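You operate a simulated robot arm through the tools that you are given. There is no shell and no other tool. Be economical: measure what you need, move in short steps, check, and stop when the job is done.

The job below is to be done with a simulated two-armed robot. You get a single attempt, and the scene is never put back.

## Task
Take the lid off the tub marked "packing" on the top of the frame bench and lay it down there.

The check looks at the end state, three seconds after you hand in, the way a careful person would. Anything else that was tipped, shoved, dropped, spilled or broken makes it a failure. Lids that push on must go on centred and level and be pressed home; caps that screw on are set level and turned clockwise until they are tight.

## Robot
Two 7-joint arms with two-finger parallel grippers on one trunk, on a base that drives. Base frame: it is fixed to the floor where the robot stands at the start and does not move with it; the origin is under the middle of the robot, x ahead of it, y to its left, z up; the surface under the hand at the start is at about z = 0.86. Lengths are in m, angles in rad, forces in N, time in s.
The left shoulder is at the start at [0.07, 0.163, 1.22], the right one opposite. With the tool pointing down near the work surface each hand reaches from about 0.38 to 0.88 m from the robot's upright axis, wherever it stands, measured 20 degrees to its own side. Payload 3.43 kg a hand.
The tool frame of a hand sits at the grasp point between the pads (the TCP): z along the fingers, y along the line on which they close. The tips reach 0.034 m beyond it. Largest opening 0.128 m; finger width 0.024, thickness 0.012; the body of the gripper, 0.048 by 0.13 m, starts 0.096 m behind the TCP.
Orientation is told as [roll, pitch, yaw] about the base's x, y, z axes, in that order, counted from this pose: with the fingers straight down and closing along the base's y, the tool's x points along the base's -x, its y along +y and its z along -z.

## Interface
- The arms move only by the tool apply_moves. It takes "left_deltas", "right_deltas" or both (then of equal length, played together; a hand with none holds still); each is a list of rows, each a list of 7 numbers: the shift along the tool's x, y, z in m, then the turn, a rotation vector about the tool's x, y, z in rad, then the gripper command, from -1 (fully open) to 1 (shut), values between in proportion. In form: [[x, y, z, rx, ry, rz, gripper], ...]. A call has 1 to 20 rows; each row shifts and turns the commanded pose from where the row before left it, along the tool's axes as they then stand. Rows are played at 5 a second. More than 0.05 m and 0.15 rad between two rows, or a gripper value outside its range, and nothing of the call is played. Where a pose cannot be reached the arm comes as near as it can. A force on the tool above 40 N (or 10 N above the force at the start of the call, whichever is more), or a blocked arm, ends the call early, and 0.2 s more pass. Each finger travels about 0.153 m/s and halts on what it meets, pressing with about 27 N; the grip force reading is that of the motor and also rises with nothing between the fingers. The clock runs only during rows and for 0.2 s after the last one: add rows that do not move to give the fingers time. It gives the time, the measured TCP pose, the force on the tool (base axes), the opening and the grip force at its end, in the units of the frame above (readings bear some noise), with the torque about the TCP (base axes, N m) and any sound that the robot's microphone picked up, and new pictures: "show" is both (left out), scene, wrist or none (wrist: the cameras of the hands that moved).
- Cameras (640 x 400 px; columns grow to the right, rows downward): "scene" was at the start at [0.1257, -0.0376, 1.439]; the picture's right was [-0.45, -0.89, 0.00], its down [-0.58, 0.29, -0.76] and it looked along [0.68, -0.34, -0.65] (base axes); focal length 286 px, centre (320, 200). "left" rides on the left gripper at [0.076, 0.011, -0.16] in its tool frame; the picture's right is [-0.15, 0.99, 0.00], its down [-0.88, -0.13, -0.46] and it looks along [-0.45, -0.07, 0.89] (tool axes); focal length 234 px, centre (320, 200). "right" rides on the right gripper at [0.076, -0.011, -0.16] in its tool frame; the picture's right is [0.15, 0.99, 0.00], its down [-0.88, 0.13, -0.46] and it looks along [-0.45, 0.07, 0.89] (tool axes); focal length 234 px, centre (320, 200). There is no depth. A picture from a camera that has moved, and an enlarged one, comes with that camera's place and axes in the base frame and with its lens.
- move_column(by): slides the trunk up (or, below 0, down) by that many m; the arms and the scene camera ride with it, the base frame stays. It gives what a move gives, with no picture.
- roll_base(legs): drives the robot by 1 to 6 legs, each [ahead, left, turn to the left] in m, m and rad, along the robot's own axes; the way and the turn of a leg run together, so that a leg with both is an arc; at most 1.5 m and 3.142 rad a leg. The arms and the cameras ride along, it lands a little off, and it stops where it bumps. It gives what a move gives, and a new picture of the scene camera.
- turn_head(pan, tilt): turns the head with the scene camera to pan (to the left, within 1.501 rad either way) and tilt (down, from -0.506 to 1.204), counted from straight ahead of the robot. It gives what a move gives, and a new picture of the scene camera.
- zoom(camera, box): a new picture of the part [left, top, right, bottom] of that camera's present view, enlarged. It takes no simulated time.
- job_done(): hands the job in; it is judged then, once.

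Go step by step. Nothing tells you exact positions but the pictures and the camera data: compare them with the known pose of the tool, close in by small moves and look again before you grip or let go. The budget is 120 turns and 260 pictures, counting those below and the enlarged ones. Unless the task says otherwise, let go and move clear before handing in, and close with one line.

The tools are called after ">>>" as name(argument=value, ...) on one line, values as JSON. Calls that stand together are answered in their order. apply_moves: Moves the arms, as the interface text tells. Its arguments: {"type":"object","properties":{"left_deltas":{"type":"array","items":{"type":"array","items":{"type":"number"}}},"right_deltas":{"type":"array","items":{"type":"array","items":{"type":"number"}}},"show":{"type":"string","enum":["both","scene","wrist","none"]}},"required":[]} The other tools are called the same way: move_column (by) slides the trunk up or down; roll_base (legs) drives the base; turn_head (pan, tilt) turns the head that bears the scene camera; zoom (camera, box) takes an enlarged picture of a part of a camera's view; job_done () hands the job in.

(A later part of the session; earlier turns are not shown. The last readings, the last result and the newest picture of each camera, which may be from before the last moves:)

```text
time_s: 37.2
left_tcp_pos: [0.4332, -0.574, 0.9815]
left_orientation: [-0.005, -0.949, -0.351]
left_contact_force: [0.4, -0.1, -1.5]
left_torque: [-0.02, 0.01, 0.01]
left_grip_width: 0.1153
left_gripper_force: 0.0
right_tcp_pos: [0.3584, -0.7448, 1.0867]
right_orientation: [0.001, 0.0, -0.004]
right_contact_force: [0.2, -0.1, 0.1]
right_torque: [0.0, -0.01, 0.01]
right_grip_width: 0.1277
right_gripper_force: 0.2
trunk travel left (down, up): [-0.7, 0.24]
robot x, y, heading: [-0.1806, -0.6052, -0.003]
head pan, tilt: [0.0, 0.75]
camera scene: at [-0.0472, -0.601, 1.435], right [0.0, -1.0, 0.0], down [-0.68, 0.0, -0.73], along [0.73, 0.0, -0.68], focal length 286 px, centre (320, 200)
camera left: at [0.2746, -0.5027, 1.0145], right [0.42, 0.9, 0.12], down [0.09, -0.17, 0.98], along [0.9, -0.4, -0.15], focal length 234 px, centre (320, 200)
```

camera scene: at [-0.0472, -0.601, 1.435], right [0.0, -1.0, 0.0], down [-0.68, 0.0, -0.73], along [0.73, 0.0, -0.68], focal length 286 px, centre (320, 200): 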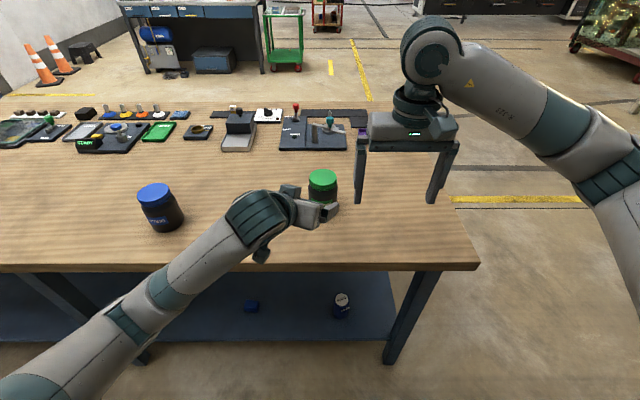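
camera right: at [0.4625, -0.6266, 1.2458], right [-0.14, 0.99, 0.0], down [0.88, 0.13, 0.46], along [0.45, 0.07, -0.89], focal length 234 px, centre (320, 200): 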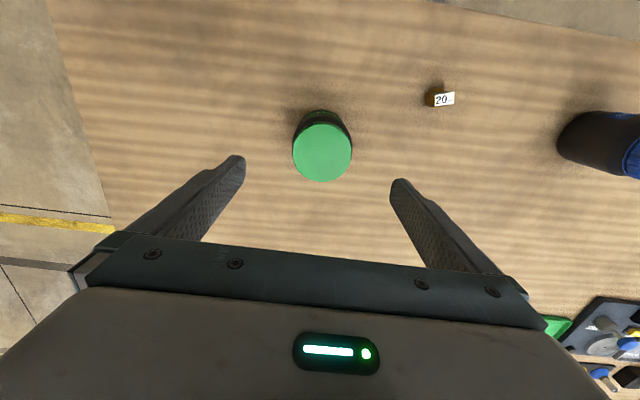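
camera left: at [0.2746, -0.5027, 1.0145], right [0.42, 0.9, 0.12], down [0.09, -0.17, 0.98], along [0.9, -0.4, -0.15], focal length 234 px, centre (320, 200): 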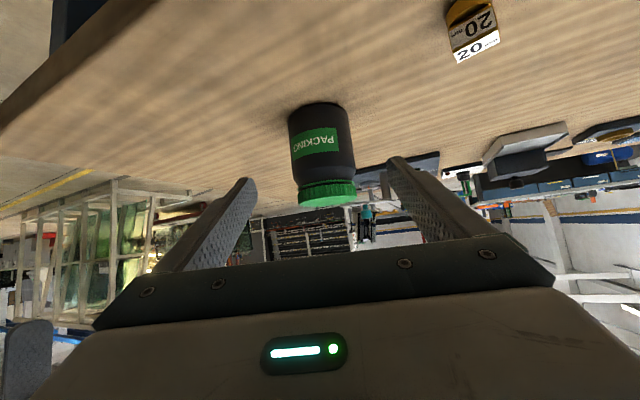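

Tub is centred between the left fingers and the weight is well clear. Advance along the finger axis.

>>> apply_moves(left_deltas=[[0, 0, 0.026, 0, 0, 0, -0.8], [0, 0, 0.026, 0, 0, 0, -0.8], [0, 0, 0.026, 0, 0, 0, -0.8], [0, 0, 0.026, 0, 0, 0, -0.8], [0, 0, 0.026, 0, 0, 0, -0.8], [0, 0, 0, 0, 0, 0, -0.8]])

```text
time_s: 38.6
left_tcp_pos: [0.5331, -0.6093, 0.9033]
left_orientation: [-0.002, -0.95, -0.354]
left_contact_force: [-0.3, -0.3, 0.0]
left_torque: [0.03, 0.02, -0.03]
left_grip_width: 0.1153
left_gripper_force: 0.1
right_tcp_pos: [0.3566, -0.7462, 1.0865]
right_orientation: [0.001, 0.0, -0.003]
right_contact_force: [-0.1, 0.4, -0.2]
right_torque: [-0.01, 0.02, -0.02]
right_grip_width: 0.1279
right_gripper_force: 0.2
trunk travel left (down, up): [-0.7, 0.24]
robot x, y, heading: [-0.1796, -0.6023, -0.0]
head pan, tilt: [0.0, 0.75]
camera scene: at [-0.0475, -0.6016, 1.4351], right [0.0, -1.0, 0.0], down [-0.68, 0.0, -0.73], along [0.73, 0.0, -0.68], focal length 286 px, centre (320, 200)
camera left: at [0.374, -0.5398, 0.9371], right [0.42, 0.9, 0.12], down [0.09, -0.17, 0.98], along [0.9, -0.4, -0.15], focal length 234 px, centre (320, 200)
```

scene: 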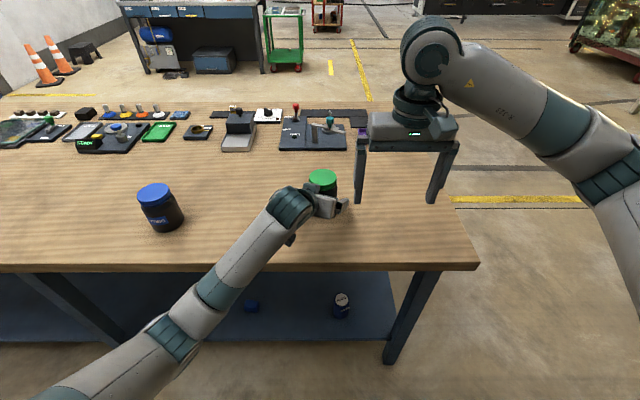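
left: 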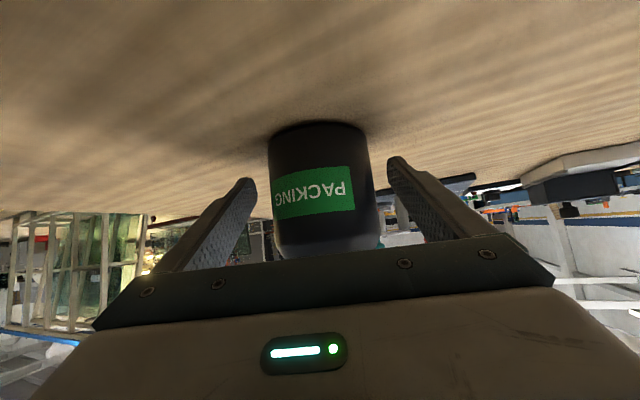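

In place with no contact and tub centred. Close the left gripper softly on the body, and start the right hand over toward the lid.

>>> apply_moves(left_deltas=[[0, 0, 0, 0, 0, 0, -0.5], [0, 0, 0, 0, 0, 0, -0.3], [0, 0, 0, 0, 0, 0, -0.2], [0, 0, 0, 0, 0, 0, -0.1], [0, 0, 0, 0, 0, 0, 0]])

```text
time_s: 39.8
left_tcp_pos: [0.532, -0.6108, 0.9028]
left_orientation: [-0.002, -0.948, -0.352]
left_contact_force: [0.7, 0.8, 0.9]
left_torque: [-0.07, 0.02, 0.02]
left_grip_width: 0.0765
left_gripper_force: 26.7
right_tcp_pos: [0.3575, -0.7454, 1.0871]
right_orientation: [-0.001, 0.002, -0.003]
right_contact_force: [0.1, -0.7, -0.1]
right_torque: [0.04, 0.01, 0.03]
right_grip_width: 0.1279
right_gripper_force: 0.1
trunk travel left (down, up): [-0.7, 0.24]
robot x, y, heading: [-0.1771, -0.5983, -0.005]
head pan, tilt: [0.0, 0.75]
camera scene: at [-0.0472, -0.6018, 1.435], right [0.0, -1.0, 0.0], down [-0.68, 0.0, -0.73], along [0.73, 0.0, -0.68], focal length 286 px, centre (320, 200)
camera left: at [0.374, -0.5398, 0.9371], right [0.42, 0.9, 0.12], down [0.09, -0.17, 0.98], along [0.9, -0.4, -0.15], focal length 234 px, centre (320, 200)
```

scene: 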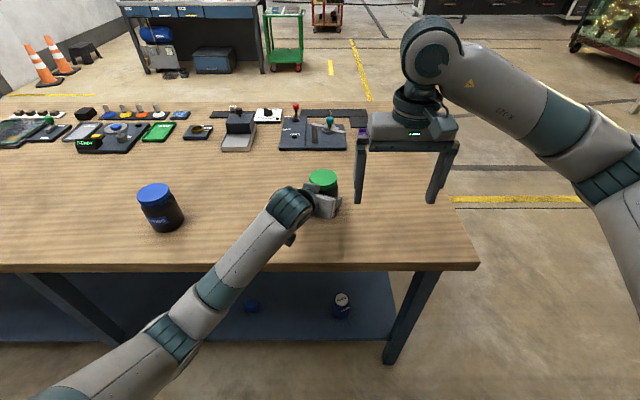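
left: 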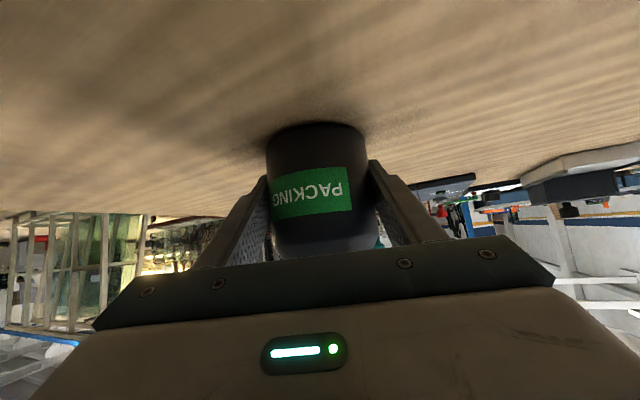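

The tub is held firmly (0.0765 m). Bring the right hand above the lid and pre-turn it clockwise to gain room for unscrewing.

>>> apply_moves(right_deltas=[[-0.0368, 0.0266, 0, 0, 0, 0, -1], [-0.0368, 0.0266, 0, 0, 0, 0, -1], [-0.0368, 0.0266, 0, 0, 0, 0, -1], [-0.0368, 0.0266, 0, 0, 0, 0, -1], [-0.0368, 0.0266, 0, 0, 0, 0, -1], [0, 0, 0, 0, 0, 0.14, -1], [0, 0, 0, 0, 0, 0.14, -1], [0, 0, 0, 0, 0, 0.14, -1], [0, 0, 0, 0, 0, 0.14, -1], [0, 0, 0, 0, 0, 0.14, -1], [0, 0, 0, 0, 0, 0.14, -1], [0, 0, 0, 0, 0, 0.14, -1], [0, 0, 0, 0, 0, 0.14, -1], [0, 0, 0, 0, 0, 0.14, -1], [0, 0, 0, 0, 0, 0.14, -1], [0, 0, 0, 0, 0, 0, -1]])

```text
time_s: 43.2
left_tcp_pos: [0.532, -0.6103, 0.9038]
left_orientation: [-0.002, -0.949, -0.354]
left_contact_force: [-1.0, -0.1, 1.1]
left_torque: [-0.09, 0.01, -0.05]
left_grip_width: 0.0767
left_gripper_force: 26.3
right_tcp_pos: [0.5415, -0.6129, 1.0867]
right_orientation: [-0.001, -0.002, -1.405]
right_contact_force: [-0.2, -0.3, 0.5]
right_torque: [-0.01, 0.0, 0.02]
right_grip_width: 0.1278
right_gripper_force: 0.1
trunk travel left (down, up): [-0.7, 0.24]
robot x, y, heading: [-0.1784, -0.5993, -0.001]
head pan, tilt: [0.0, 0.75]
camera scene: at [-0.0474, -0.6019, 1.435], right [0.0, -1.0, 0.0], down [-0.68, 0.0, -0.73], along [0.73, 0.0, -0.68], focal length 286 px, centre (320, 200)
camera right: at [0.5186, -0.5409, 1.2461], right [0.95, 0.31, 0.0], down [0.27, -0.85, 0.46], along [0.14, -0.43, -0.89], focal length 234 px, centre (320, 200)
```

scene: 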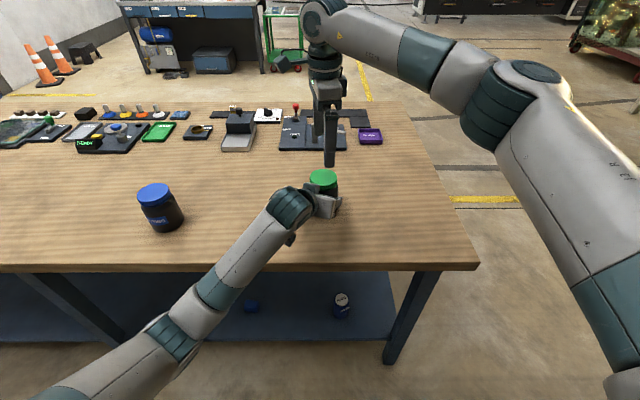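
right: 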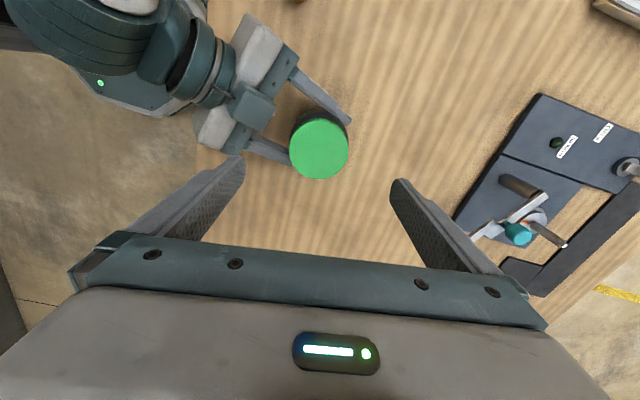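

The left hand holds well. To keep the right fingers clear of the left fingers, I'll work in strokes between yaw -1.0 and +0.4 and grip only the top of the lid; first turn to -1.0, narrow the fingers and lower partway.

>>> apply_moves(right_deltas=[[0, 0, 0, 0, 0, -0.135, -0.5], [0, 0, 0, 0, 0, -0.135, -0.5], [0, 0, 0, 0, 0, -0.135, -0.5], [0, 0, 0.027, 0, 0, 0, -0.5], [0, 0, 0.027, 0, 0, 0, -0.5], [0, 0, 0, 0, 0, 0, -0.5]])

>>> zoom(camera="scene", box=[270, 120, 390, 230])

```text
time_s: 44.6
left_tcp_pos: [0.5329, -0.6098, 0.9036]
left_orientation: [-0.002, -0.947, -0.354]
left_contact_force: [0.1, -0.1, 0.2]
left_torque: [-0.05, 0.0, 0.02]
left_grip_width: 0.0767
left_gripper_force: 27.0
right_tcp_pos: [0.5397, -0.6129, 1.0315]
right_orientation: [0.0, -0.001, -0.998]
right_contact_force: [-0.3, 1.0, 0.1]
right_torque: [0.0, 0.0, -0.03]
right_grip_width: 0.0961
right_gripper_force: 0.1
trunk travel left (down, up): [-0.7, 0.24]
robot x, y, heading: [-0.18, -0.6029, -0.009]
head pan, tilt: [0.0, 0.75]
camera scene: at [-0.0472, -0.6018, 1.435], right [0.0, -1.0, 0.0], down [-0.68, 0.0, -0.73], along [0.73, 0.0, -0.68], focal length 286 px, centre (320, 200)
camera right: at [0.4909, -0.5563, 1.1904], right [0.75, 0.66, 0.0], down [0.59, -0.67, 0.46], along [0.3, -0.34, -0.89], focal length 234 px, centre (320, 200)
```

scene: 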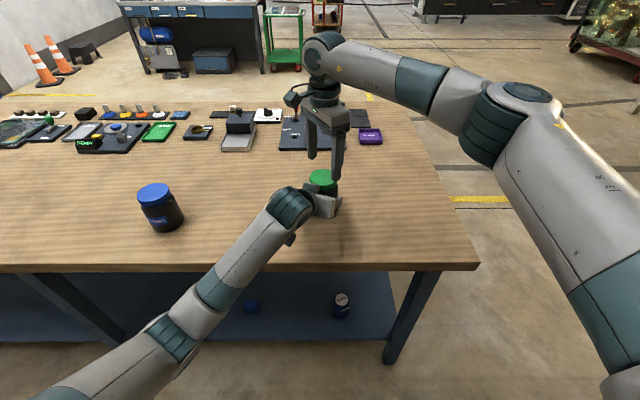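
right: 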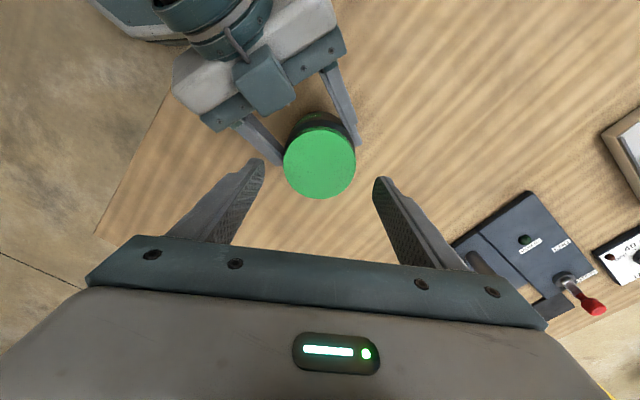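

```text
3.64 times, centred on (330, 175) of scene
camera zoom: at [-0.0472, -0.6018, 1.435], right [0.0, -1.0, 0.0], down [-0.68, 0.0, -0.73], along [0.73, 0.0, -0.68], focal length 1040 px, centre (284, 291)
```

zoom: 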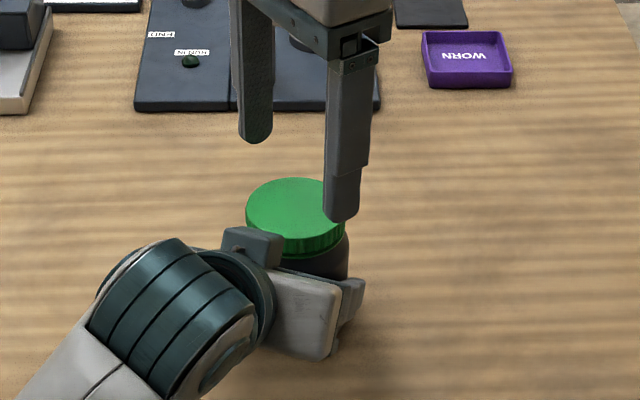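

Clearances look fine: the top block of the left gripper is off to one side and below the right palm. Lower to the lid.

>>> apply_moves(right_deltas=[[0, 0, 0.018, 0, 0, 0, -0.5], [0, 0, 0.018, 0, 0, 0, -0.5], [0, 0, 0.017, 0, 0, 0, -0.5], [0, 0, 0, 0, 0, 0, -0.5]])

>>> zoom(camera="scene", box=[290, 140, 370, 220])

```text
time_s: 45.6
left_tcp_pos: [0.5325, -0.6102, 0.9033]
left_orientation: [-0.002, -0.947, -0.352]
left_contact_force: [-0.3, 0.8, 0.0]
left_torque: [-0.05, -0.03, 0.0]
left_grip_width: 0.0766
left_gripper_force: 27.4
right_tcp_pos: [0.5422, -0.6132, 0.9789]
right_orientation: [0.0, 0.0, -1.0]
right_contact_force: [-0.4, -1.0, -0.7]
right_torque: [0.01, 0.01, -0.02]
right_grip_width: 0.0961
right_gripper_force: 0.1
trunk travel left (down, up): [-0.7, 0.24]
robot x, y, heading: [-0.1801, -0.601, -0.006]
head pan, tilt: [0.0, 0.75]
camera scene: at [-0.0473, -0.6018, 1.435], right [0.0, -1.0, 0.0], down [-0.68, 0.0, -0.73], along [0.73, 0.0, -0.68], focal length 286 px, centre (320, 200)
camera right: at [0.4925, -0.5567, 1.1378], right [0.75, 0.66, 0.0], down [0.59, -0.67, 0.46], along [0.3, -0.34, -0.89], focal length 234 px, centre (320, 200)
```

scene: 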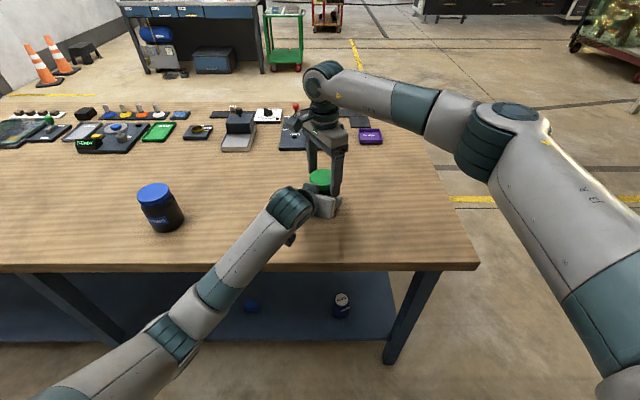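
right: 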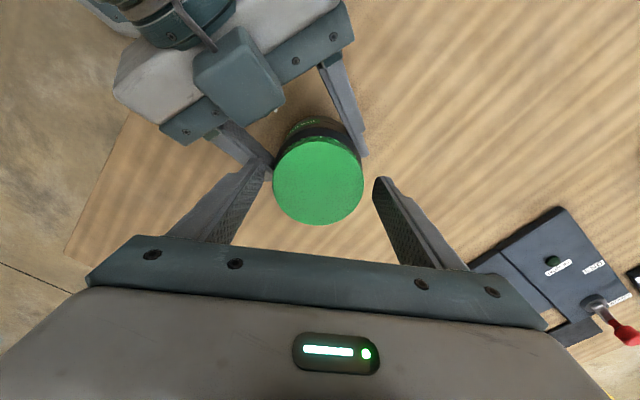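

```text
5.00 times, centred on (330, 180) of scene
camera zoom: at [-0.0473, -0.6018, 1.435], right [0.0, -1.0, 0.0], down [-0.68, 0.0, -0.73], along [0.73, 0.0, -0.68], focal length 1430 px, centre (270, 300)
```

zoom: 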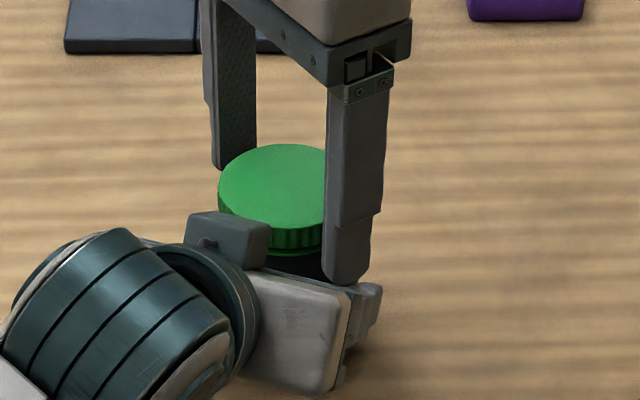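

Fingers straddle the lid with no contact. Close on it.

>>> apply_moves(right_deltas=[[0, 0, 0, 0, 0, 0, -0.3], [0, 0, 0, 0, 0, 0, -0.15], [0, 0, 0, 0, 0, 0, 0], [0, 0, 0, 0, 0, 0, 0.2]], show="wrist")

```text
time_s: 46.6
left_tcp_pos: [0.5329, -0.6101, 0.903]
left_orientation: [0.001, -0.947, -0.349]
left_contact_force: [14.1, 4.5, -0.8]
left_torque: [-0.4, 0.57, -0.24]
left_grip_width: 0.0765
left_gripper_force: 27.1
right_tcp_pos: [0.5406, -0.6144, 0.9786]
right_orientation: [0.0, 0.001, -0.998]
right_contact_force: [-14.3, -5.4, 3.4]
right_torque: [-0.08, 0.61, 0.3]
right_grip_width: 0.0725
right_gripper_force: 27.3
trunk travel left (down, up): [-0.7, 0.24]
robot x, y, heading: [-0.1807, -0.6028, -0.002]
head pan, tilt: [0.0, 0.75]
camera right: at [0.4921, -0.5568, 1.1379], right [0.75, 0.66, 0.0], down [0.59, -0.67, 0.45], along [0.3, -0.34, -0.89], focal length 234 px, centre (320, 200)
```

right: 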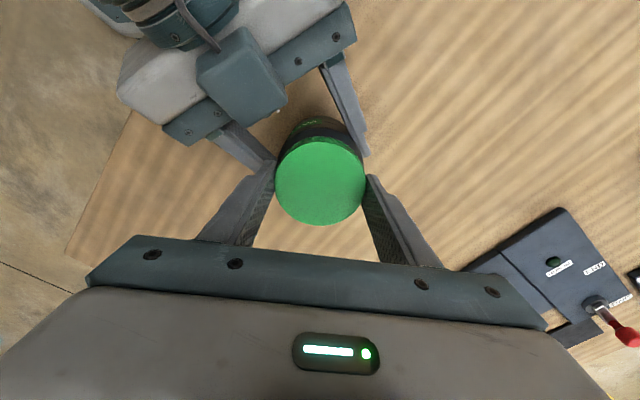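

Lid gripped at 0.0725 m with a 15 N side load from slight misalignment. I'll relieve that by 2 mm and start turning counterclockwise a little.

>>> apply_moves(right_deltas=[[0, -0.002, 0, 0, 0, 0, 0.2], [0, 0, 0, 0, 0, 0, 0.2]], show="none")

>>> apply_moves(right_deltas=[[0, 0, 0, 0, 0, -0.07, 0.3], [0, 0, 0, 0, 0, -0.07, 0.3], [0, 0, 0, 0, 0, -0.07, 0.3], [0, 0, 0, 0, 0, 0, 0.3]], show="wrist")

```text
time_s: 47.2
left_tcp_pos: [0.5322, -0.61, 0.903]
left_orientation: [-0.001, -0.949, -0.353]
left_contact_force: [5.5, 4.4, -0.3]
left_torque: [-0.15, -0.02, 0.06]
left_grip_width: 0.0764
left_gripper_force: 26.6
right_tcp_pos: [0.5398, -0.6137, 0.9788]
right_orientation: [0.0, 0.0, -0.998]
right_contact_force: [-4.9, -4.0, 2.9]
right_torque: [-0.12, 0.29, 0.03]
right_grip_width: 0.0724
right_gripper_force: 27.0
trunk travel left (down, up): [-0.7, 0.24]
robot x, y, heading: [-0.1777, -0.6038, -0.005]
head pan, tilt: [0.0, 0.75]
```

```text
time_s: 48.2
left_tcp_pos: [0.5325, -0.6112, 0.9036]
left_orientation: [-0.003, -0.948, -0.353]
left_contact_force: [-1.1, 1.7, -1.7]
left_torque: [-0.1, -0.08, 0.84]
left_grip_width: 0.0766
left_gripper_force: 26.9
right_tcp_pos: [0.541, -0.6135, 0.9788]
right_orientation: [0.002, 0.0, -0.789]
right_contact_force: [1.5, -1.0, 10.1]
right_torque: [0.13, -0.02, -0.81]
right_grip_width: 0.0711
right_gripper_force: 26.8
trunk travel left (down, up): [-0.7, 0.24]
robot x, y, heading: [-0.1793, -0.6017, -0.004]
head pan, tilt: [0.0, 0.75]
camera right: at [0.4796, -0.5694, 1.1393], right [0.6, 0.8, 0.0], down [0.71, -0.53, 0.46], along [0.37, -0.27, -0.89], focal length 234 px, centre (320, 200)
```

right: 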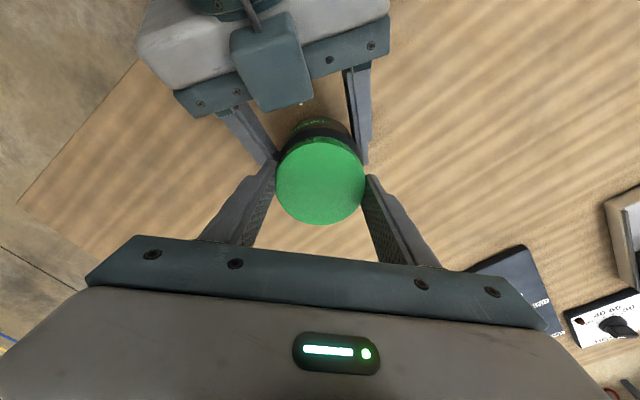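

There's resisting torque of 0.8 Nm and a 10 N upward push from the lid, as a thread would give. I'll continue the stroke, rising slightly.

>>> apply_moves(right_deltas=[[0, 0, -0.0004, 0, 0, -0.1, 0.4], [0, 0, -0.0002, 0, 0, -0.1, 0.4], [0, 0, -0.0002, 0, 0, -0.1, 0.4], [0, 0, -0.0002, 0, 0, -0.1, 0.4], [0, 0, 0, 0, 0, 0, 0.4]], show="both")

>>> zoom(camera="right", box=[240, 90, 400, 240])

```text
time_s: 49.4
left_tcp_pos: [0.5316, -0.6117, 0.9035]
left_orientation: [-0.001, -0.947, -0.353]
left_contact_force: [-1.0, -3.0, -7.1]
left_torque: [0.06, 0.03, -0.17]
left_grip_width: 0.0767
left_gripper_force: 27.2
right_tcp_pos: [0.5396, -0.6135, 0.9812]
right_orientation: [0.002, 0.0, -0.385]
right_contact_force: [2.5, 3.5, 19.8]
right_torque: [0.2, -0.03, 0.21]
right_grip_width: 0.0696
right_gripper_force: 27.1
trunk travel left (down, up): [-0.7, 0.24]
robot x, y, heading: [-0.179, -0.6004, -0.006]
head pan, tilt: [0.0, 0.75]
camera scene: at [-0.0484, -0.6019, 1.4352], right [0.0, -1.0, 0.0], down [-0.68, 0.0, -0.73], along [0.73, 0.0, -0.68], focal length 286 px, centre (320, 200)
camera right: at [0.4655, -0.5965, 1.1405], right [0.24, 0.97, 0.0], down [0.86, -0.21, 0.46], along [0.44, -0.11, -0.89], focal length 234 px, centre (320, 200)
```

scene: 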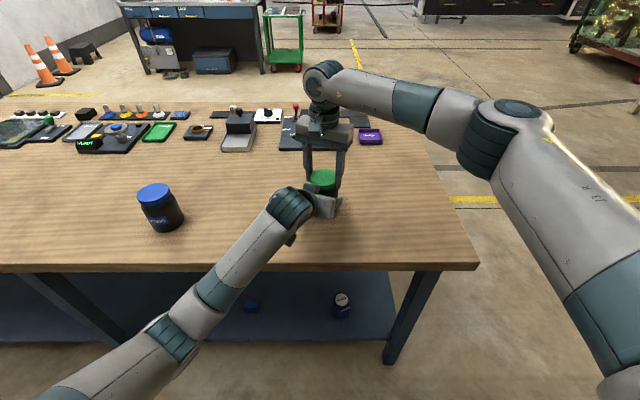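
right: 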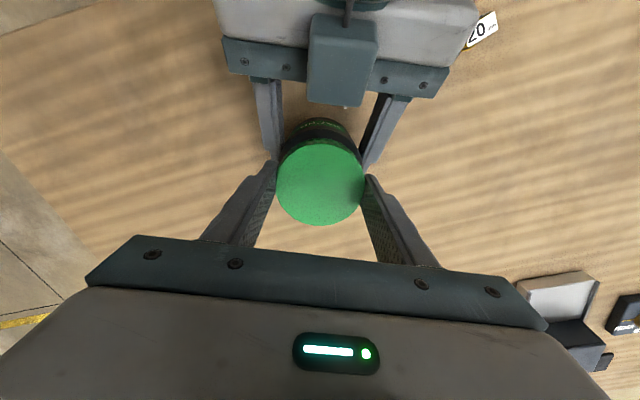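

```text
2.67 times, centred on (320, 165) of right
camera zoom: at [0.4655, -0.5965, 1.1405], right [0.24, 0.97, 0.0], down [0.86, -0.21, 0.46], along [0.44, -0.11, -0.89], focal length 624 px, centre (320, 293)
```

zoom: 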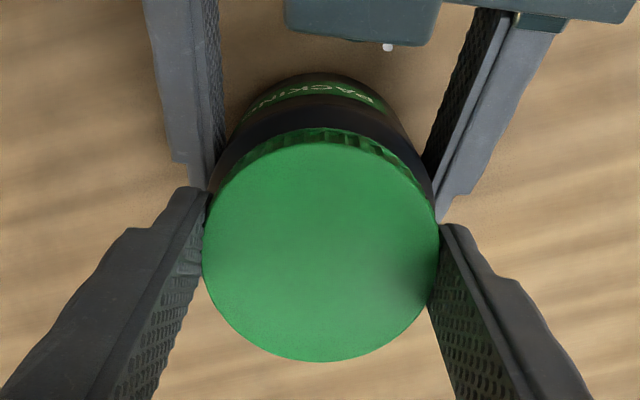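

The upward force grew to 20 N and the width shrank slightly. I'll check the lid and finger contact closely before going on.

>>> zoom(camera="scene", box=[295, 145, 355, 215])

>>> apply_moves(right_deltas=[[0, 0, -0.002, 0, 0, 0, 0.4], [0, 0, 0, 0, 0, 0, 0.4]], show="none")

```text
5.71 times, centred on (325, 180) of scene
camera zoom: at [-0.0484, -0.6019, 1.4352], right [0.0, -1.0, 0.0], down [-0.68, 0.0, -0.73], along [0.73, 0.0, -0.68], focal length 1634 px, centre (291, 314)
```

zoom: 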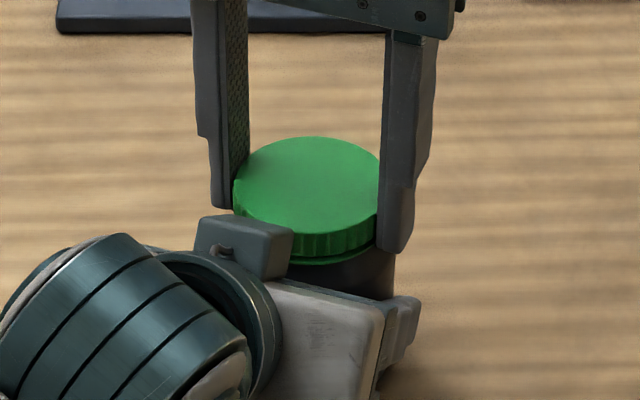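

```text
time_s: 50.0
left_tcp_pos: [0.532, -0.6113, 0.9036]
left_orientation: [-0.002, -0.948, -0.355]
left_contact_force: [-7.6, -4.6, -2.0]
left_torque: [0.38, 0.08, -0.43]
left_grip_width: 0.0768
left_gripper_force: 26.7
right_tcp_pos: [0.539, -0.615, 0.9808]
right_orientation: [0.001, 0.001, -0.388]
right_contact_force: [6.8, 5.4, 4.2]
right_torque: [0.11, -0.54, 0.34]
right_grip_width: 0.0698
right_gripper_force: 27.0
trunk travel left (down, up): [-0.7, 0.24]
robot x, y, heading: [-0.1839, -0.6051, -0.0]
head pan, tilt: [0.0, 0.75]
```

The lid looks level and well gripped; force relaxed to 4 N. Continue turning.

>>> apply_moves(right_deltas=[[0, 0, -0.0003, 0, 0, -0.1, 0.5], [0, 0, -0.0003, 0, 0, -0.1, 0.5], [0, 0, -0.0003, 0, 0, -0.1, 0.5], [0, 0, 0, 0, 0, 0, 0.5]], show="none")

>>> zoom(camera="right", box=[240, 90, 400, 240])

>>> zoom(camera="scene", box=[295, 145, 355, 215])

```text
time_s: 51.0
left_tcp_pos: [0.5323, -0.6108, 0.9031]
left_orientation: [-0.005, -0.949, -0.351]
left_contact_force: [-0.4, -12.2, -3.3]
left_torque: [0.52, -0.03, 0.08]
left_grip_width: 0.0768
left_gripper_force: 26.9
right_tcp_pos: [0.5394, -0.6142, 0.983]
right_orientation: [0.003, 0.002, -0.085]
right_contact_force: [1.9, 10.7, 6.2]
right_torque: [0.48, 0.04, -0.21]
right_grip_width: 0.0694
right_gripper_force: 26.7
trunk travel left (down, up): [-0.7, 0.24]
robot x, y, heading: [-0.1792, -0.5987, -0.004]
head pan, tilt: [0.0, 0.75]
```

```text
2.67 times, centred on (320, 165) of right
camera zoom: at [0.4644, -0.6195, 1.143], right [-0.06, 1.0, 0.0], down [0.89, 0.05, 0.45], along [0.45, 0.03, -0.89], focal length 624 px, centre (320, 293)
```

zoom: 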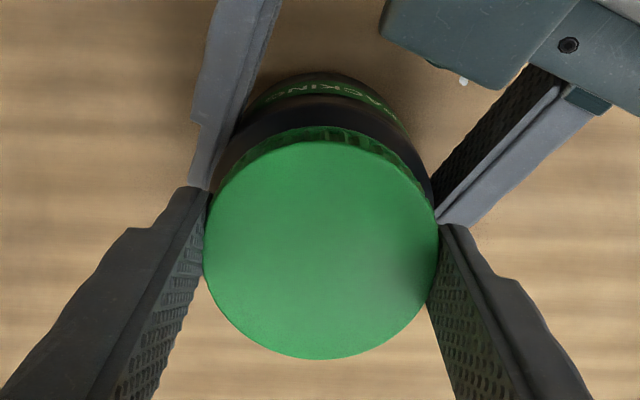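

```text
5.71 times, centred on (325, 180) of scene
camera zoom: at [-0.0472, -0.602, 1.435], right [0.0, -1.0, 0.0], down [-0.68, 0.0, -0.73], along [0.73, 0.0, -0.68], focal length 1634 px, centre (291, 314)
```

zoom: 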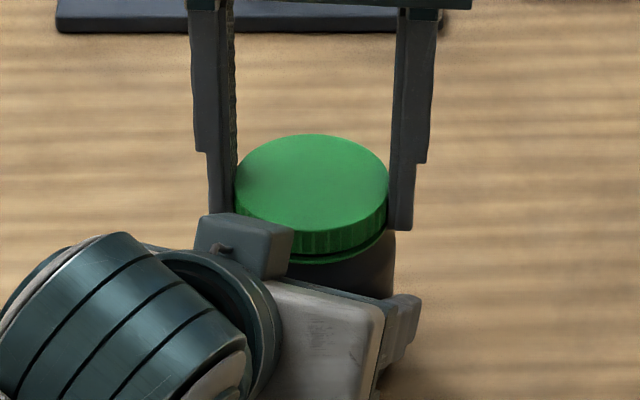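

A gap is opening under the lid, so it's unscrewing. Finish this stroke.

>>> apply_moves(right_deltas=[[0, 0.001, -0.0005, 0, 0, -0.12, 0.5], [0, 0, -0.0004, 0, 0, -0.12, 0.5], [0, 0, -0.0004, 0, 0, -0.12, 0.5], [0, 0, -0.0004, 0, 0, -0.12, 0.5], [0, 0, 0, 0, 0, 0, 0.5]], show="none")

>>> zoom(camera="scene", box=[295, 145, 355, 215])

```text
time_s: 52.2
left_tcp_pos: [0.5323, -0.6111, 0.9038]
left_orientation: [-0.001, -0.949, -0.353]
left_contact_force: [-3.6, -10.7, 1.2]
left_torque: [0.54, -0.24, -0.05]
left_grip_width: 0.0767
left_gripper_force: 26.7
right_tcp_pos: [0.5415, -0.6127, 0.9854]
right_orientation: [-0.001, 0.0, 0.394]
right_contact_force: [3.3, 10.7, -3.7]
right_torque: [0.3, -0.12, -0.02]
right_grip_width: 0.0693
right_gripper_force: 27.4
trunk travel left (down, up): [-0.7, 0.24]
robot x, y, heading: [-0.1786, -0.5988, -0.005]
head pan, tilt: [0.0, 0.75]
```

```text
5.71 times, centred on (325, 180) of scene
camera zoom: at [-0.0469, -0.6019, 1.435], right [0.0, -1.0, 0.0], down [-0.68, 0.0, -0.73], along [0.73, 0.0, -0.68], focal length 1634 px, centre (291, 314)
```

zoom: 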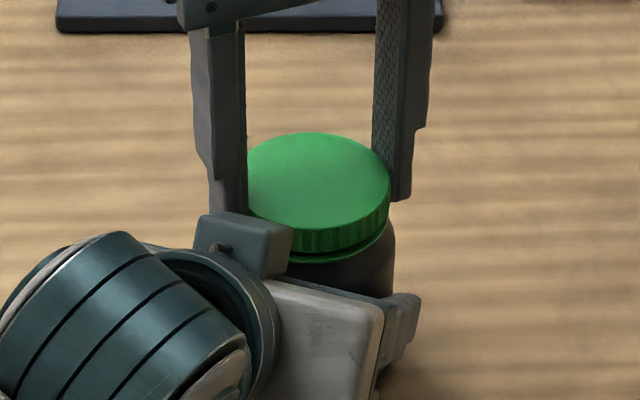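

Still turning freely. I'll go a little further and feel for release with a small lift.

>>> apply_moves(right_deltas=[[0, 0.001, 0, 0, 0, -0.12, 0.5], [0, 0, -0.0004, 0, 0, -0.12, 0.5], [0, 0, -0.001, 0, 0, 0, 0.5], [0, 0, -0.001, 0, 0, 0, 0.5]], show="none")

```text
time_s: 53.2
left_tcp_pos: [0.5342, -0.6108, 0.9052]
left_orientation: [-0.005, -0.951, -0.352]
left_contact_force: [-14.5, -5.6, 14.4]
left_torque: [0.37, -0.69, -0.13]
left_grip_width: 0.077
left_gripper_force: 27.0
right_tcp_pos: [0.5403, -0.6139, 0.9857]
right_orientation: [-0.001, 0.001, 0.632]
right_contact_force: [14.0, 5.4, -16.7]
right_torque: [0.08, -0.62, 0.05]
right_grip_width: 0.0693
right_gripper_force: 27.2
trunk travel left (down, up): [-0.7, 0.24]
robot x, y, heading: [-0.1781, -0.605, -0.005]
head pan, tilt: [0.0, 0.75]
```

It's still on the thread (17 N pull). Ease down, release, lift clear, and turn back for a second stroke.

>>> apply_moves(right_deltas=[[0, 0, 0.0018, 0, 0, 0, 0.4], [0, 0, 0, 0, 0, 0, -0.2], [0, 0, 0, 0, 0, 0, -0.35], [0, 0, 0, 0, 0, 0, -0.35], [0, 0, -0.02, 0, 0, 0, -0.4], [0, 0, -0.02, 0, 0, 0, -0.45], [0, 0, 0, 0, 0, 0.1409, -0.45], [0, 0, 0, 0, 0, 0.1409, -0.45], [0, 0, 0, 0, 0, 0.1409, -0.45], [0, 0, 0, 0, 0, 0.1409, -0.45], [0, 0, 0, 0, 0, 0.1409, -0.45], [0, 0, 0, 0, 0, 0.1409, -0.45], [0, 0, 0, 0, 0, 0.1409, -0.45], [0, 0, 0, 0, 0, 0.1409, -0.45], [0, 0, 0, 0, 0, 0.1409, -0.45], [0, 0, 0, 0, 0, 0.1409, -0.45], [0, 0, 0, 0, 0, 0.1409, -0.45], [0, 0, 0, 0, 0, 0.1409, -0.45], [0, 0, 0, 0, 0, 0.1409, -0.45], [0, 0, 0, 0, 0, 0, -0.45]], show="both")

>>> zoom(camera="right", box=[240, 90, 400, 240])

```text
time_s: 57.4
left_tcp_pos: [0.5325, -0.6101, 0.9022]
left_orientation: [-0.002, -0.946, -0.353]
left_contact_force: [0.2, 0.4, -0.4]
left_torque: [-0.01, 0.02, 0.0]
left_grip_width: 0.0765
left_gripper_force: 27.2
right_tcp_pos: [0.5402, -0.6134, 1.0246]
right_orientation: [0.001, -0.001, -1.202]
right_contact_force: [-0.6, 0.2, 0.0]
right_torque: [0.01, 0.02, -0.03]
right_grip_width: 0.093
right_gripper_force: 0.1
trunk travel left (down, up): [-0.7, 0.24]
robot x, y, heading: [-0.1809, -0.6054, -0.005]
head pan, tilt: [0.0, 0.75]
camera scene: at [-0.0469, -0.6019, 1.435], right [0.0, -1.0, 0.0], down [-0.68, 0.0, -0.73], along [0.73, 0.0, -0.68], focal length 286 px, centre (320, 200)
camera right: at [0.5034, -0.5463, 1.1846], right [0.87, 0.49, 0.0], down [0.44, -0.77, 0.46], along [0.22, -0.4, -0.89], focal length 234 px, centre (320, 200)
```

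scene: 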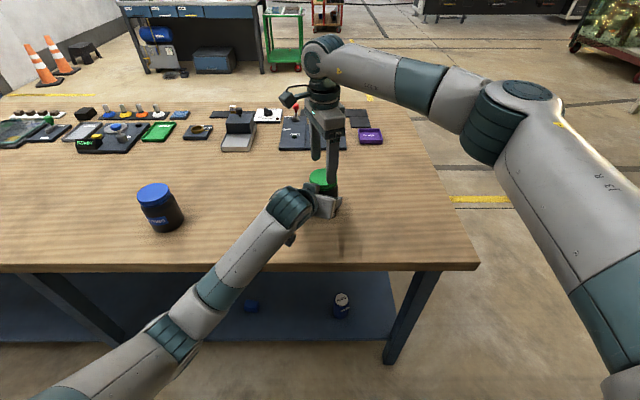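
right: 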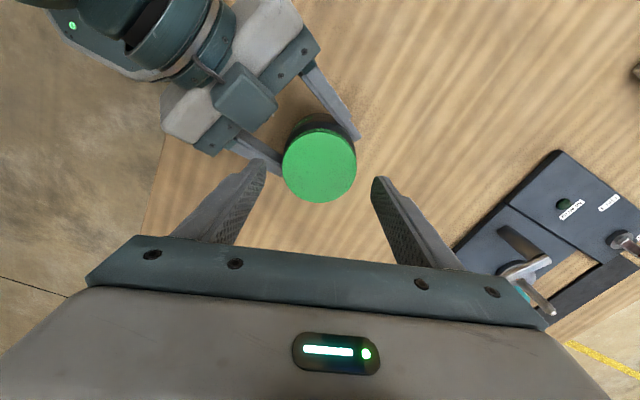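

```text
2.67 times, centred on (320, 165) of right
camera zoom: at [0.5034, -0.5463, 1.1846], right [0.87, 0.49, 0.0], down [0.44, -0.77, 0.46], along [0.22, -0.4, -0.89], focal length 624 px, centre (320, 293)
```

zoom: 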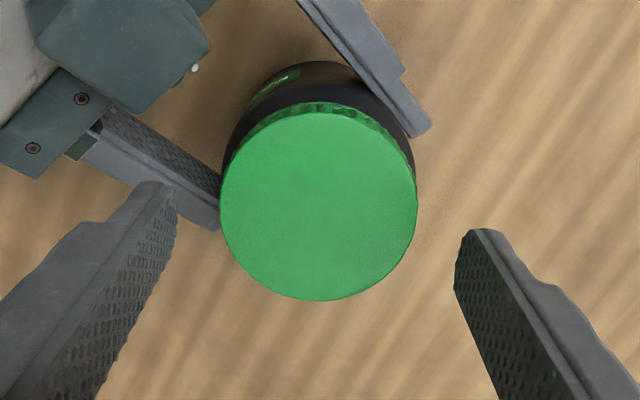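

Lid is centred under the fingers. Lower, grip, and make stroke two with slight rise.

>>> apply_moves(right_deltas=[[0, 0, 0.021, 0, 0, 0, -0.45], [0, 0, 0.021, 0, 0, 0, -0.45], [0, 0, 0, 0, 0, 0, -0.3], [0, 0, 0, 0, 0, 0, -0.1], [0, 0, 0, 0, 0, 0, 0.2], [0, 0, 0, 0, 0, 0, 0.5]], show="none")

>>> apply_moves(right_deltas=[[0, 0, -0.0003, 0, 0, -0.12, 0.5], [0, 0, -0.0003, 0, 0, -0.12, 0.5], [0, 0, -0.0003, 0, 0, -0.12, 0.5], [0, 0, -0.0003, 0, 0, -0.12, 0.5], [0, 0, -0.0003, 0, 0, -0.12, 0.5], [0, 0, -0.0003, 0, 0, -0.12, 0.5], [0, 0, 0, 0, 0, 0, 0.5]], show="none")

```text
time_s: 58.8
left_tcp_pos: [0.5327, -0.6109, 0.9027]
left_orientation: [-0.002, -0.947, -0.353]
left_contact_force: [-2.5, -2.3, -0.1]
left_torque: [0.06, -0.11, -0.03]
left_grip_width: 0.0768
left_gripper_force: 27.0
right_tcp_pos: [0.5405, -0.6129, 0.9835]
right_orientation: [0.0, 0.001, -1.199]
right_contact_force: [2.2, 0.7, -1.0]
right_torque: [0.02, -0.04, 0.02]
right_grip_width: 0.0696
right_gripper_force: 27.2
trunk travel left (down, up): [-0.7, 0.24]
robot x, y, heading: [-0.1823, -0.6011, -0.007]
head pan, tilt: [0.0, 0.75]
```

```text
time_s: 60.4
left_tcp_pos: [0.5326, -0.6111, 0.9039]
left_orientation: [-0.001, -0.947, -0.353]
left_contact_force: [2.8, 0.5, 1.5]
left_torque: [0.01, 0.15, -0.02]
left_grip_width: 0.0768
left_gripper_force: 26.7
right_tcp_pos: [0.5392, -0.6122, 0.9857]
right_orientation: [-0.001, 0.0, -0.477]
right_contact_force: [-3.7, -1.3, -3.2]
right_torque: [-0.08, 0.17, -0.01]
right_grip_width: 0.0694
right_gripper_force: 26.6
trunk travel left (down, up): [-0.7, 0.24]
robot x, y, heading: [-0.1785, -0.6033, -0.004]
head pan, tilt: [0.0, 0.75]
```

Smooth, with almost no torque. Continue to the end of the stroke and feel for release.

>>> apply_moves(right_deltas=[[0, 0, -0.0002, 0, 0, -0.12, 0.5], [0, 0, -0.0002, 0, 0, -0.12, 0.5], [0, 0, -0.0002, 0, 0, -0.12, 0.5], [0, 0, -0.0002, 0, 0, -0.12, 0.5], [0, 0, -0.0002, 0, 0, -0.12, 0.5], [0, 0, -0.0002, 0, 0, -0.12, 0.5], [0, 0, -0.0002, 0, 0, -0.12, 0.5], [0, 0, -0.0002, 0, 0, -0.12, 0.5], [0, 0, -0.0002, 0, 0, -0.12, 0.5], [0, 0, 0, 0, 0, 0, 0.5]], show="none")

>>> apply_moves(right_deltas=[[0, 0, -0.001, 0, 0, 0, 0.5], [0, 0, -0.001, 0, 0, 0, 0.5]], show="both")

>>> zoom(camera="scene", box=[295, 145, 355, 215])

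```text
time_s: 62.6
left_tcp_pos: [0.5333, -0.6109, 0.9054]
left_orientation: [-0.004, -0.95, -0.353]
left_contact_force: [1.4, 9.7, 13.4]
left_torque: [-0.22, -0.09, 0.02]
left_grip_width: 0.0768
left_gripper_force: 26.8
right_tcp_pos: [0.5402, -0.6121, 0.9867]
right_orientation: [0.0, 0.001, 0.602]
right_contact_force: [-1.0, -9.7, -17.5]
right_torque: [-0.63, 0.1, 0.03]
right_grip_width: 0.0696
right_gripper_force: 27.3
trunk travel left (down, up): [-0.7, 0.24]
robot x, y, heading: [-0.1796, -0.602, -0.0]
head pan, tilt: [0.0, 0.75]
```

```text
time_s: 63.2
left_tcp_pos: [0.5332, -0.61, 0.9051]
left_orientation: [-0.002, -0.952, -0.351]
left_contact_force: [0.4, 11.3, 20.4]
left_torque: [-0.47, -0.23, 0.11]
left_grip_width: 0.0767
left_gripper_force: 26.6
right_tcp_pos: [0.5401, -0.613, 0.9869]
right_orientation: [0.0, 0.001, 0.603]
right_contact_force: [-2.0, -11.0, -22.4]
right_torque: [-0.51, 0.19, -0.01]
right_grip_width: 0.0695
right_gripper_force: 27.0
trunk travel left (down, up): [-0.7, 0.24]
robot x, y, heading: [-0.1766, -0.6014, -0.002]
head pan, tilt: [0.0, 0.75]
camera scene: at [-0.0469, -0.6019, 1.435], right [0.0, -1.0, 0.0], down [-0.68, 0.0, -0.73], along [0.73, 0.0, -0.68], focal length 286 px, centre (320, 200)
camera right: at [0.4848, -0.665, 1.1479], right [-0.68, 0.73, 0.0], down [0.65, 0.61, 0.45], along [0.33, 0.31, -0.89], focal length 234 px, centre (320, 200)
```

scene: 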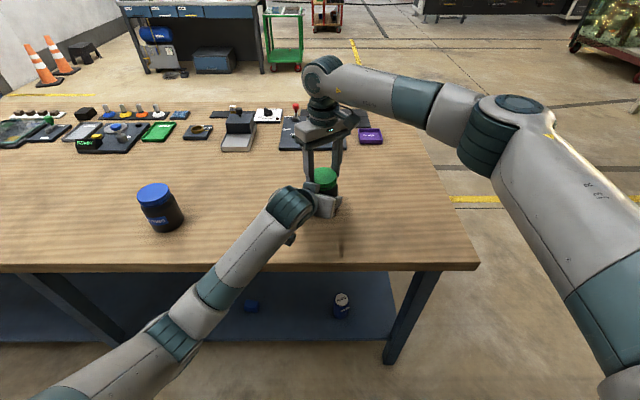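
right: 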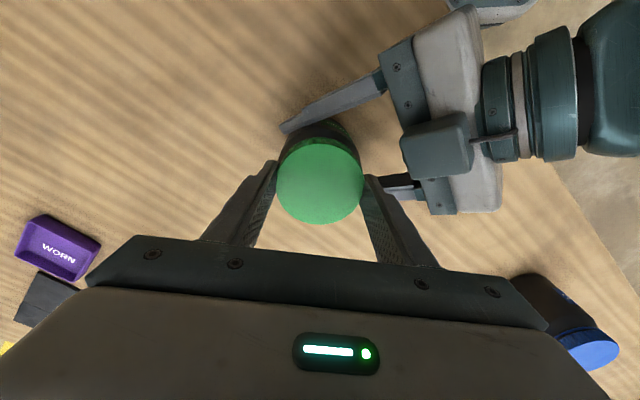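

```text
5.71 times, centred on (325, 180) of scene
camera zoom: at [-0.0469, -0.6019, 1.435], right [0.0, -1.0, 0.0], down [-0.68, 0.0, -0.73], along [0.73, 0.0, -0.68], focal length 1634 px, centre (291, 314)
```

zoom: 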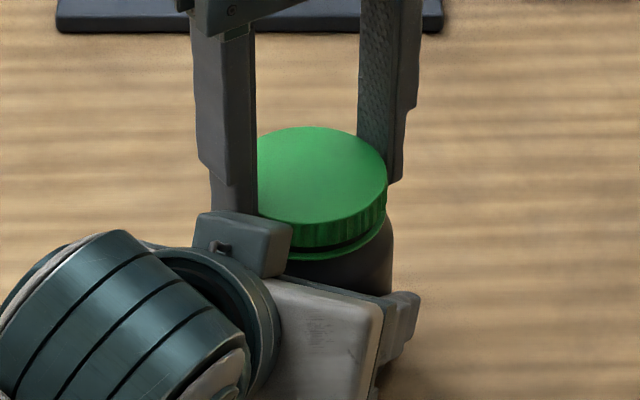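

Still threaded after about half a turn, and I was rising too fast. Ease down, regrip and do a third stroke with a smaller rise.

>>> apply_moves(right_deltas=[[0, 0, 0.0042, 0, 0, 0, 0.4], [0, 0, 0, 0, 0, 0, -0.2], [0, 0, 0, 0, 0, 0, -0.35], [0, 0, 0, 0, 0, 0, -0.35], [0, 0, -0.02, 0, 0, 0, -0.4], [0, 0, -0.02, 0, 0, 0, -0.45], [0, 0, 0, 0, 0, 0.1409, -0.45], [0, 0, 0, 0, 0, 0.1409, -0.45], [0, 0, 0, 0, 0, 0.1409, -0.45], [0, 0, 0, 0, 0, 0.1409, -0.45], [0, 0, 0, 0, 0, 0.1409, -0.45], [0, 0, 0, 0, 0, 0.1409, -0.45], [0, 0, 0, 0, 0, 0.1409, -0.45], [0, 0, 0, 0, 0, 0.1409, -0.45], [0, 0, 0, 0, 0, 0.1409, -0.45], [0, 0, 0, 0, 0, 0.1409, -0.45], [0, 0, 0, 0, 0, 0.1409, -0.45], [0, 0, 0, 0, 0, 0.1409, -0.45], [0, 0, 0, 0, 0, 0.1409, -0.45], [0, 0, 0, 0, 0, 0, -0.45]], show="scene")

>>> zoom(camera="scene", box=[295, 145, 355, 215])

```text
time_s: 67.4
left_tcp_pos: [0.5342, -0.611, 0.903]
left_orientation: [-0.001, -0.947, -0.352]
left_contact_force: [0.6, 0.0, 0.6]
left_torque: [0.04, 0.01, 0.02]
left_grip_width: 0.0766
left_gripper_force: 26.7
right_tcp_pos: [0.5386, -0.612, 1.0251]
right_orientation: [0.0, 0.001, -1.231]
right_contact_force: [-1.5, 0.2, -0.3]
right_torque: [0.0, 0.02, 0.01]
right_grip_width: 0.0929
right_gripper_force: 0.1
trunk travel left (down, up): [-0.7, 0.24]
robot x, y, heading: [-0.1784, -0.6007, -0.003]
head pan, tilt: [0.0, 0.75]
camera scene: at [-0.0469, -0.6019, 1.435], right [0.0, -1.0, 0.0], down [-0.68, 0.0, -0.73], along [0.73, 0.0, -0.68], focal length 286 px, centre (320, 200)
```

scene: 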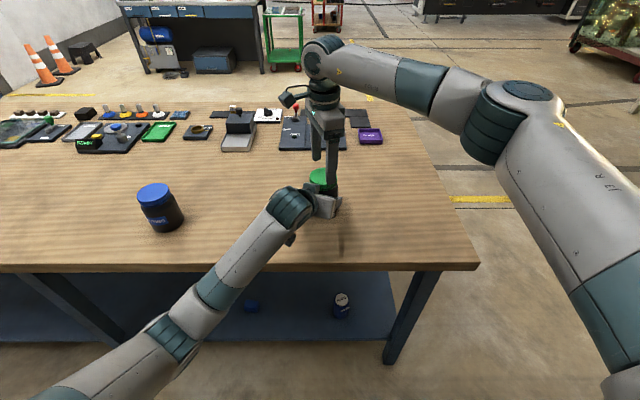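

```text
5.71 times, centred on (325, 180) of scene
camera zoom: at [-0.0469, -0.6019, 1.435], right [0.0, -1.0, 0.0], down [-0.68, 0.0, -0.73], along [0.73, 0.0, -0.68], focal length 1634 px, centre (291, 314)
```

zoom: 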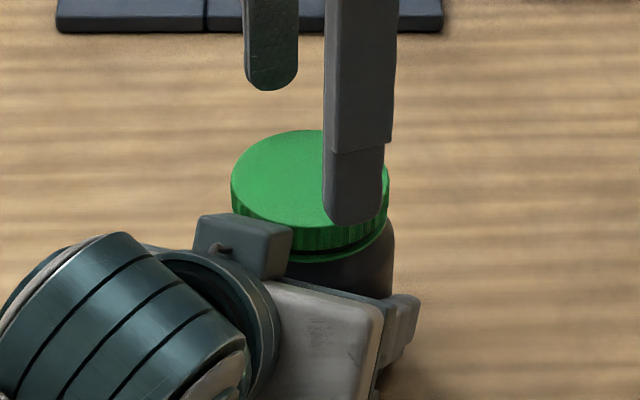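

Good. Third stroke: lower, grip, turn 1.83 rad with minimal rise.

>>> apply_moves(right_deltas=[[0, 0.001, 0.02, 0, 0, 0, -0.45], [0, 0, 0.02, 0, 0, 0, -0.45], [0, 0, 0, 0, 0, 0, -0.2], [0, 0, 0, 0, 0, 0, 0.1], [0, 0, 0, 0, 0, 0, 0.5], [0, 0, -0.0001, 0, 0, -0.122, 0.5], [0, 0, -0.0001, 0, 0, -0.122, 0.5], [0, 0, -0.0001, 0, 0, -0.122, 0.5], [0, 0, -0.0001, 0, 0, -0.122, 0.5], [0, 0, -0.0001, 0, 0, -0.122, 0.5], [0, 0, -0.0001, 0, 0, -0.122, 0.5], [0, 0, -0.0001, 0, 0, -0.122, 0.5], [0, 0, -0.0001, 0, 0, -0.122, 0.5], [0, 0, -0.0001, 0, 0, -0.122, 0.5], [0, 0, -0.0001, 0, 0, -0.122, 0.5], [0, 0, -0.0001, 0, 0, -0.122, 0.5], [0, 0, -0.0001, 0, 0, -0.122, 0.5], [0, 0, -0.0001, 0, 0, -0.122, 0.5], [0, 0, -0.0001, 0, 0, -0.122, 0.5], [0, 0, -0.0001, 0, 0, -0.122, 0.5]], show="none")

>>> apply_moves(right_deltas=[[0, 0, -0.001, 0, 0, 0, 0.5], [0, 0, -0.001, 0, 0, 0, 0.5]], show="none")

```text
time_s: 71.6
left_tcp_pos: [0.5325, -0.6114, 0.9027]
left_orientation: [-0.004, -0.946, -0.353]
left_contact_force: [4.0, 2.1, -1.4]
left_torque: [-0.15, 0.25, 0.13]
left_grip_width: 0.0767
left_gripper_force: 27.0
right_tcp_pos: [0.5415, -0.6106, 0.9871]
right_orientation: [0.0, -0.002, 0.604]
right_contact_force: [-3.9, -2.5, 1.4]
right_torque: [-0.1, 0.1, -0.09]
right_grip_width: 0.0694
right_gripper_force: 27.0
trunk travel left (down, up): [-0.7, 0.24]
robot x, y, heading: [-0.1793, -0.5972, -0.005]
head pan, tilt: [0.0, 0.75]
```

```text
time_s: 72.2
left_tcp_pos: [0.5318, -0.6109, 0.9036]
left_orientation: [-0.003, -0.948, -0.354]
left_contact_force: [-1.3, -1.0, 0.1]
left_torque: [0.0, -0.1, -0.06]
left_grip_width: 0.0766
left_gripper_force: 26.7
right_tcp_pos: [0.5403, -0.6112, 0.9881]
right_orientation: [0.0, -0.001, 0.602]
right_contact_force: [1.6, -0.1, -0.5]
right_torque: [0.01, -0.03, 0.05]
right_grip_width: 0.0695
right_gripper_force: 26.9
trunk travel left (down, up): [-0.7, 0.24]
robot x, y, heading: [-0.1786, -0.6056, -0.002]
head pan, tilt: [0.0, 0.75]
```

The lid came up 2 mm with no resisting force, so it may be free. Lift slowly a bit more, watching force.

>>> apply_moves(right_deltas=[[0, 0, -0.002, 0, 0, 0, 0.5], [0, 0, -0.002, 0, 0, 0, 0.5], [0, 0, -0.002, 0, 0, 0, 0.5], [0, 0, 0, 0, 0, 0, 0.5]], show="none")

>>> zoom(camera="scene", box=[295, 145, 355, 215])

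```text
time_s: 73.2
left_tcp_pos: [0.5334, -0.6104, 0.9028]
left_orientation: [-0.003, -0.947, -0.353]
left_contact_force: [0.0, -0.1, 1.2]
left_torque: [0.04, 0.01, 0.04]
left_grip_width: 0.0768
left_gripper_force: 27.2
right_tcp_pos: [0.5402, -0.6115, 0.9948]
right_orientation: [0.0, -0.001, 0.602]
right_contact_force: [0.0, 0.2, 0.7]
right_torque: [0.0, 0.0, 0.0]
right_grip_width: 0.0694
right_gripper_force: 27.2
trunk travel left (down, up): [-0.7, 0.24]
robot x, y, heading: [-0.179, -0.6031, -0.004]
head pan, tilt: [0.0, 0.75]
```

```text
5.71 times, centred on (325, 180) of scene
camera zoom: at [-0.0469, -0.6018, 1.435], right [0.0, -1.0, 0.0], down [-0.68, 0.0, -0.73], along [0.73, 0.0, -0.68], focal length 1634 px, centre (291, 314)
```

zoom: 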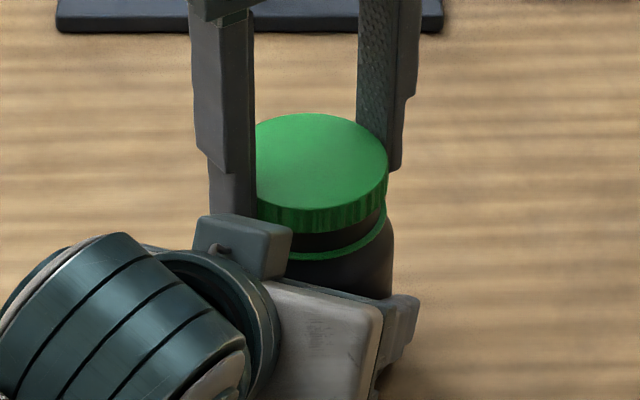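

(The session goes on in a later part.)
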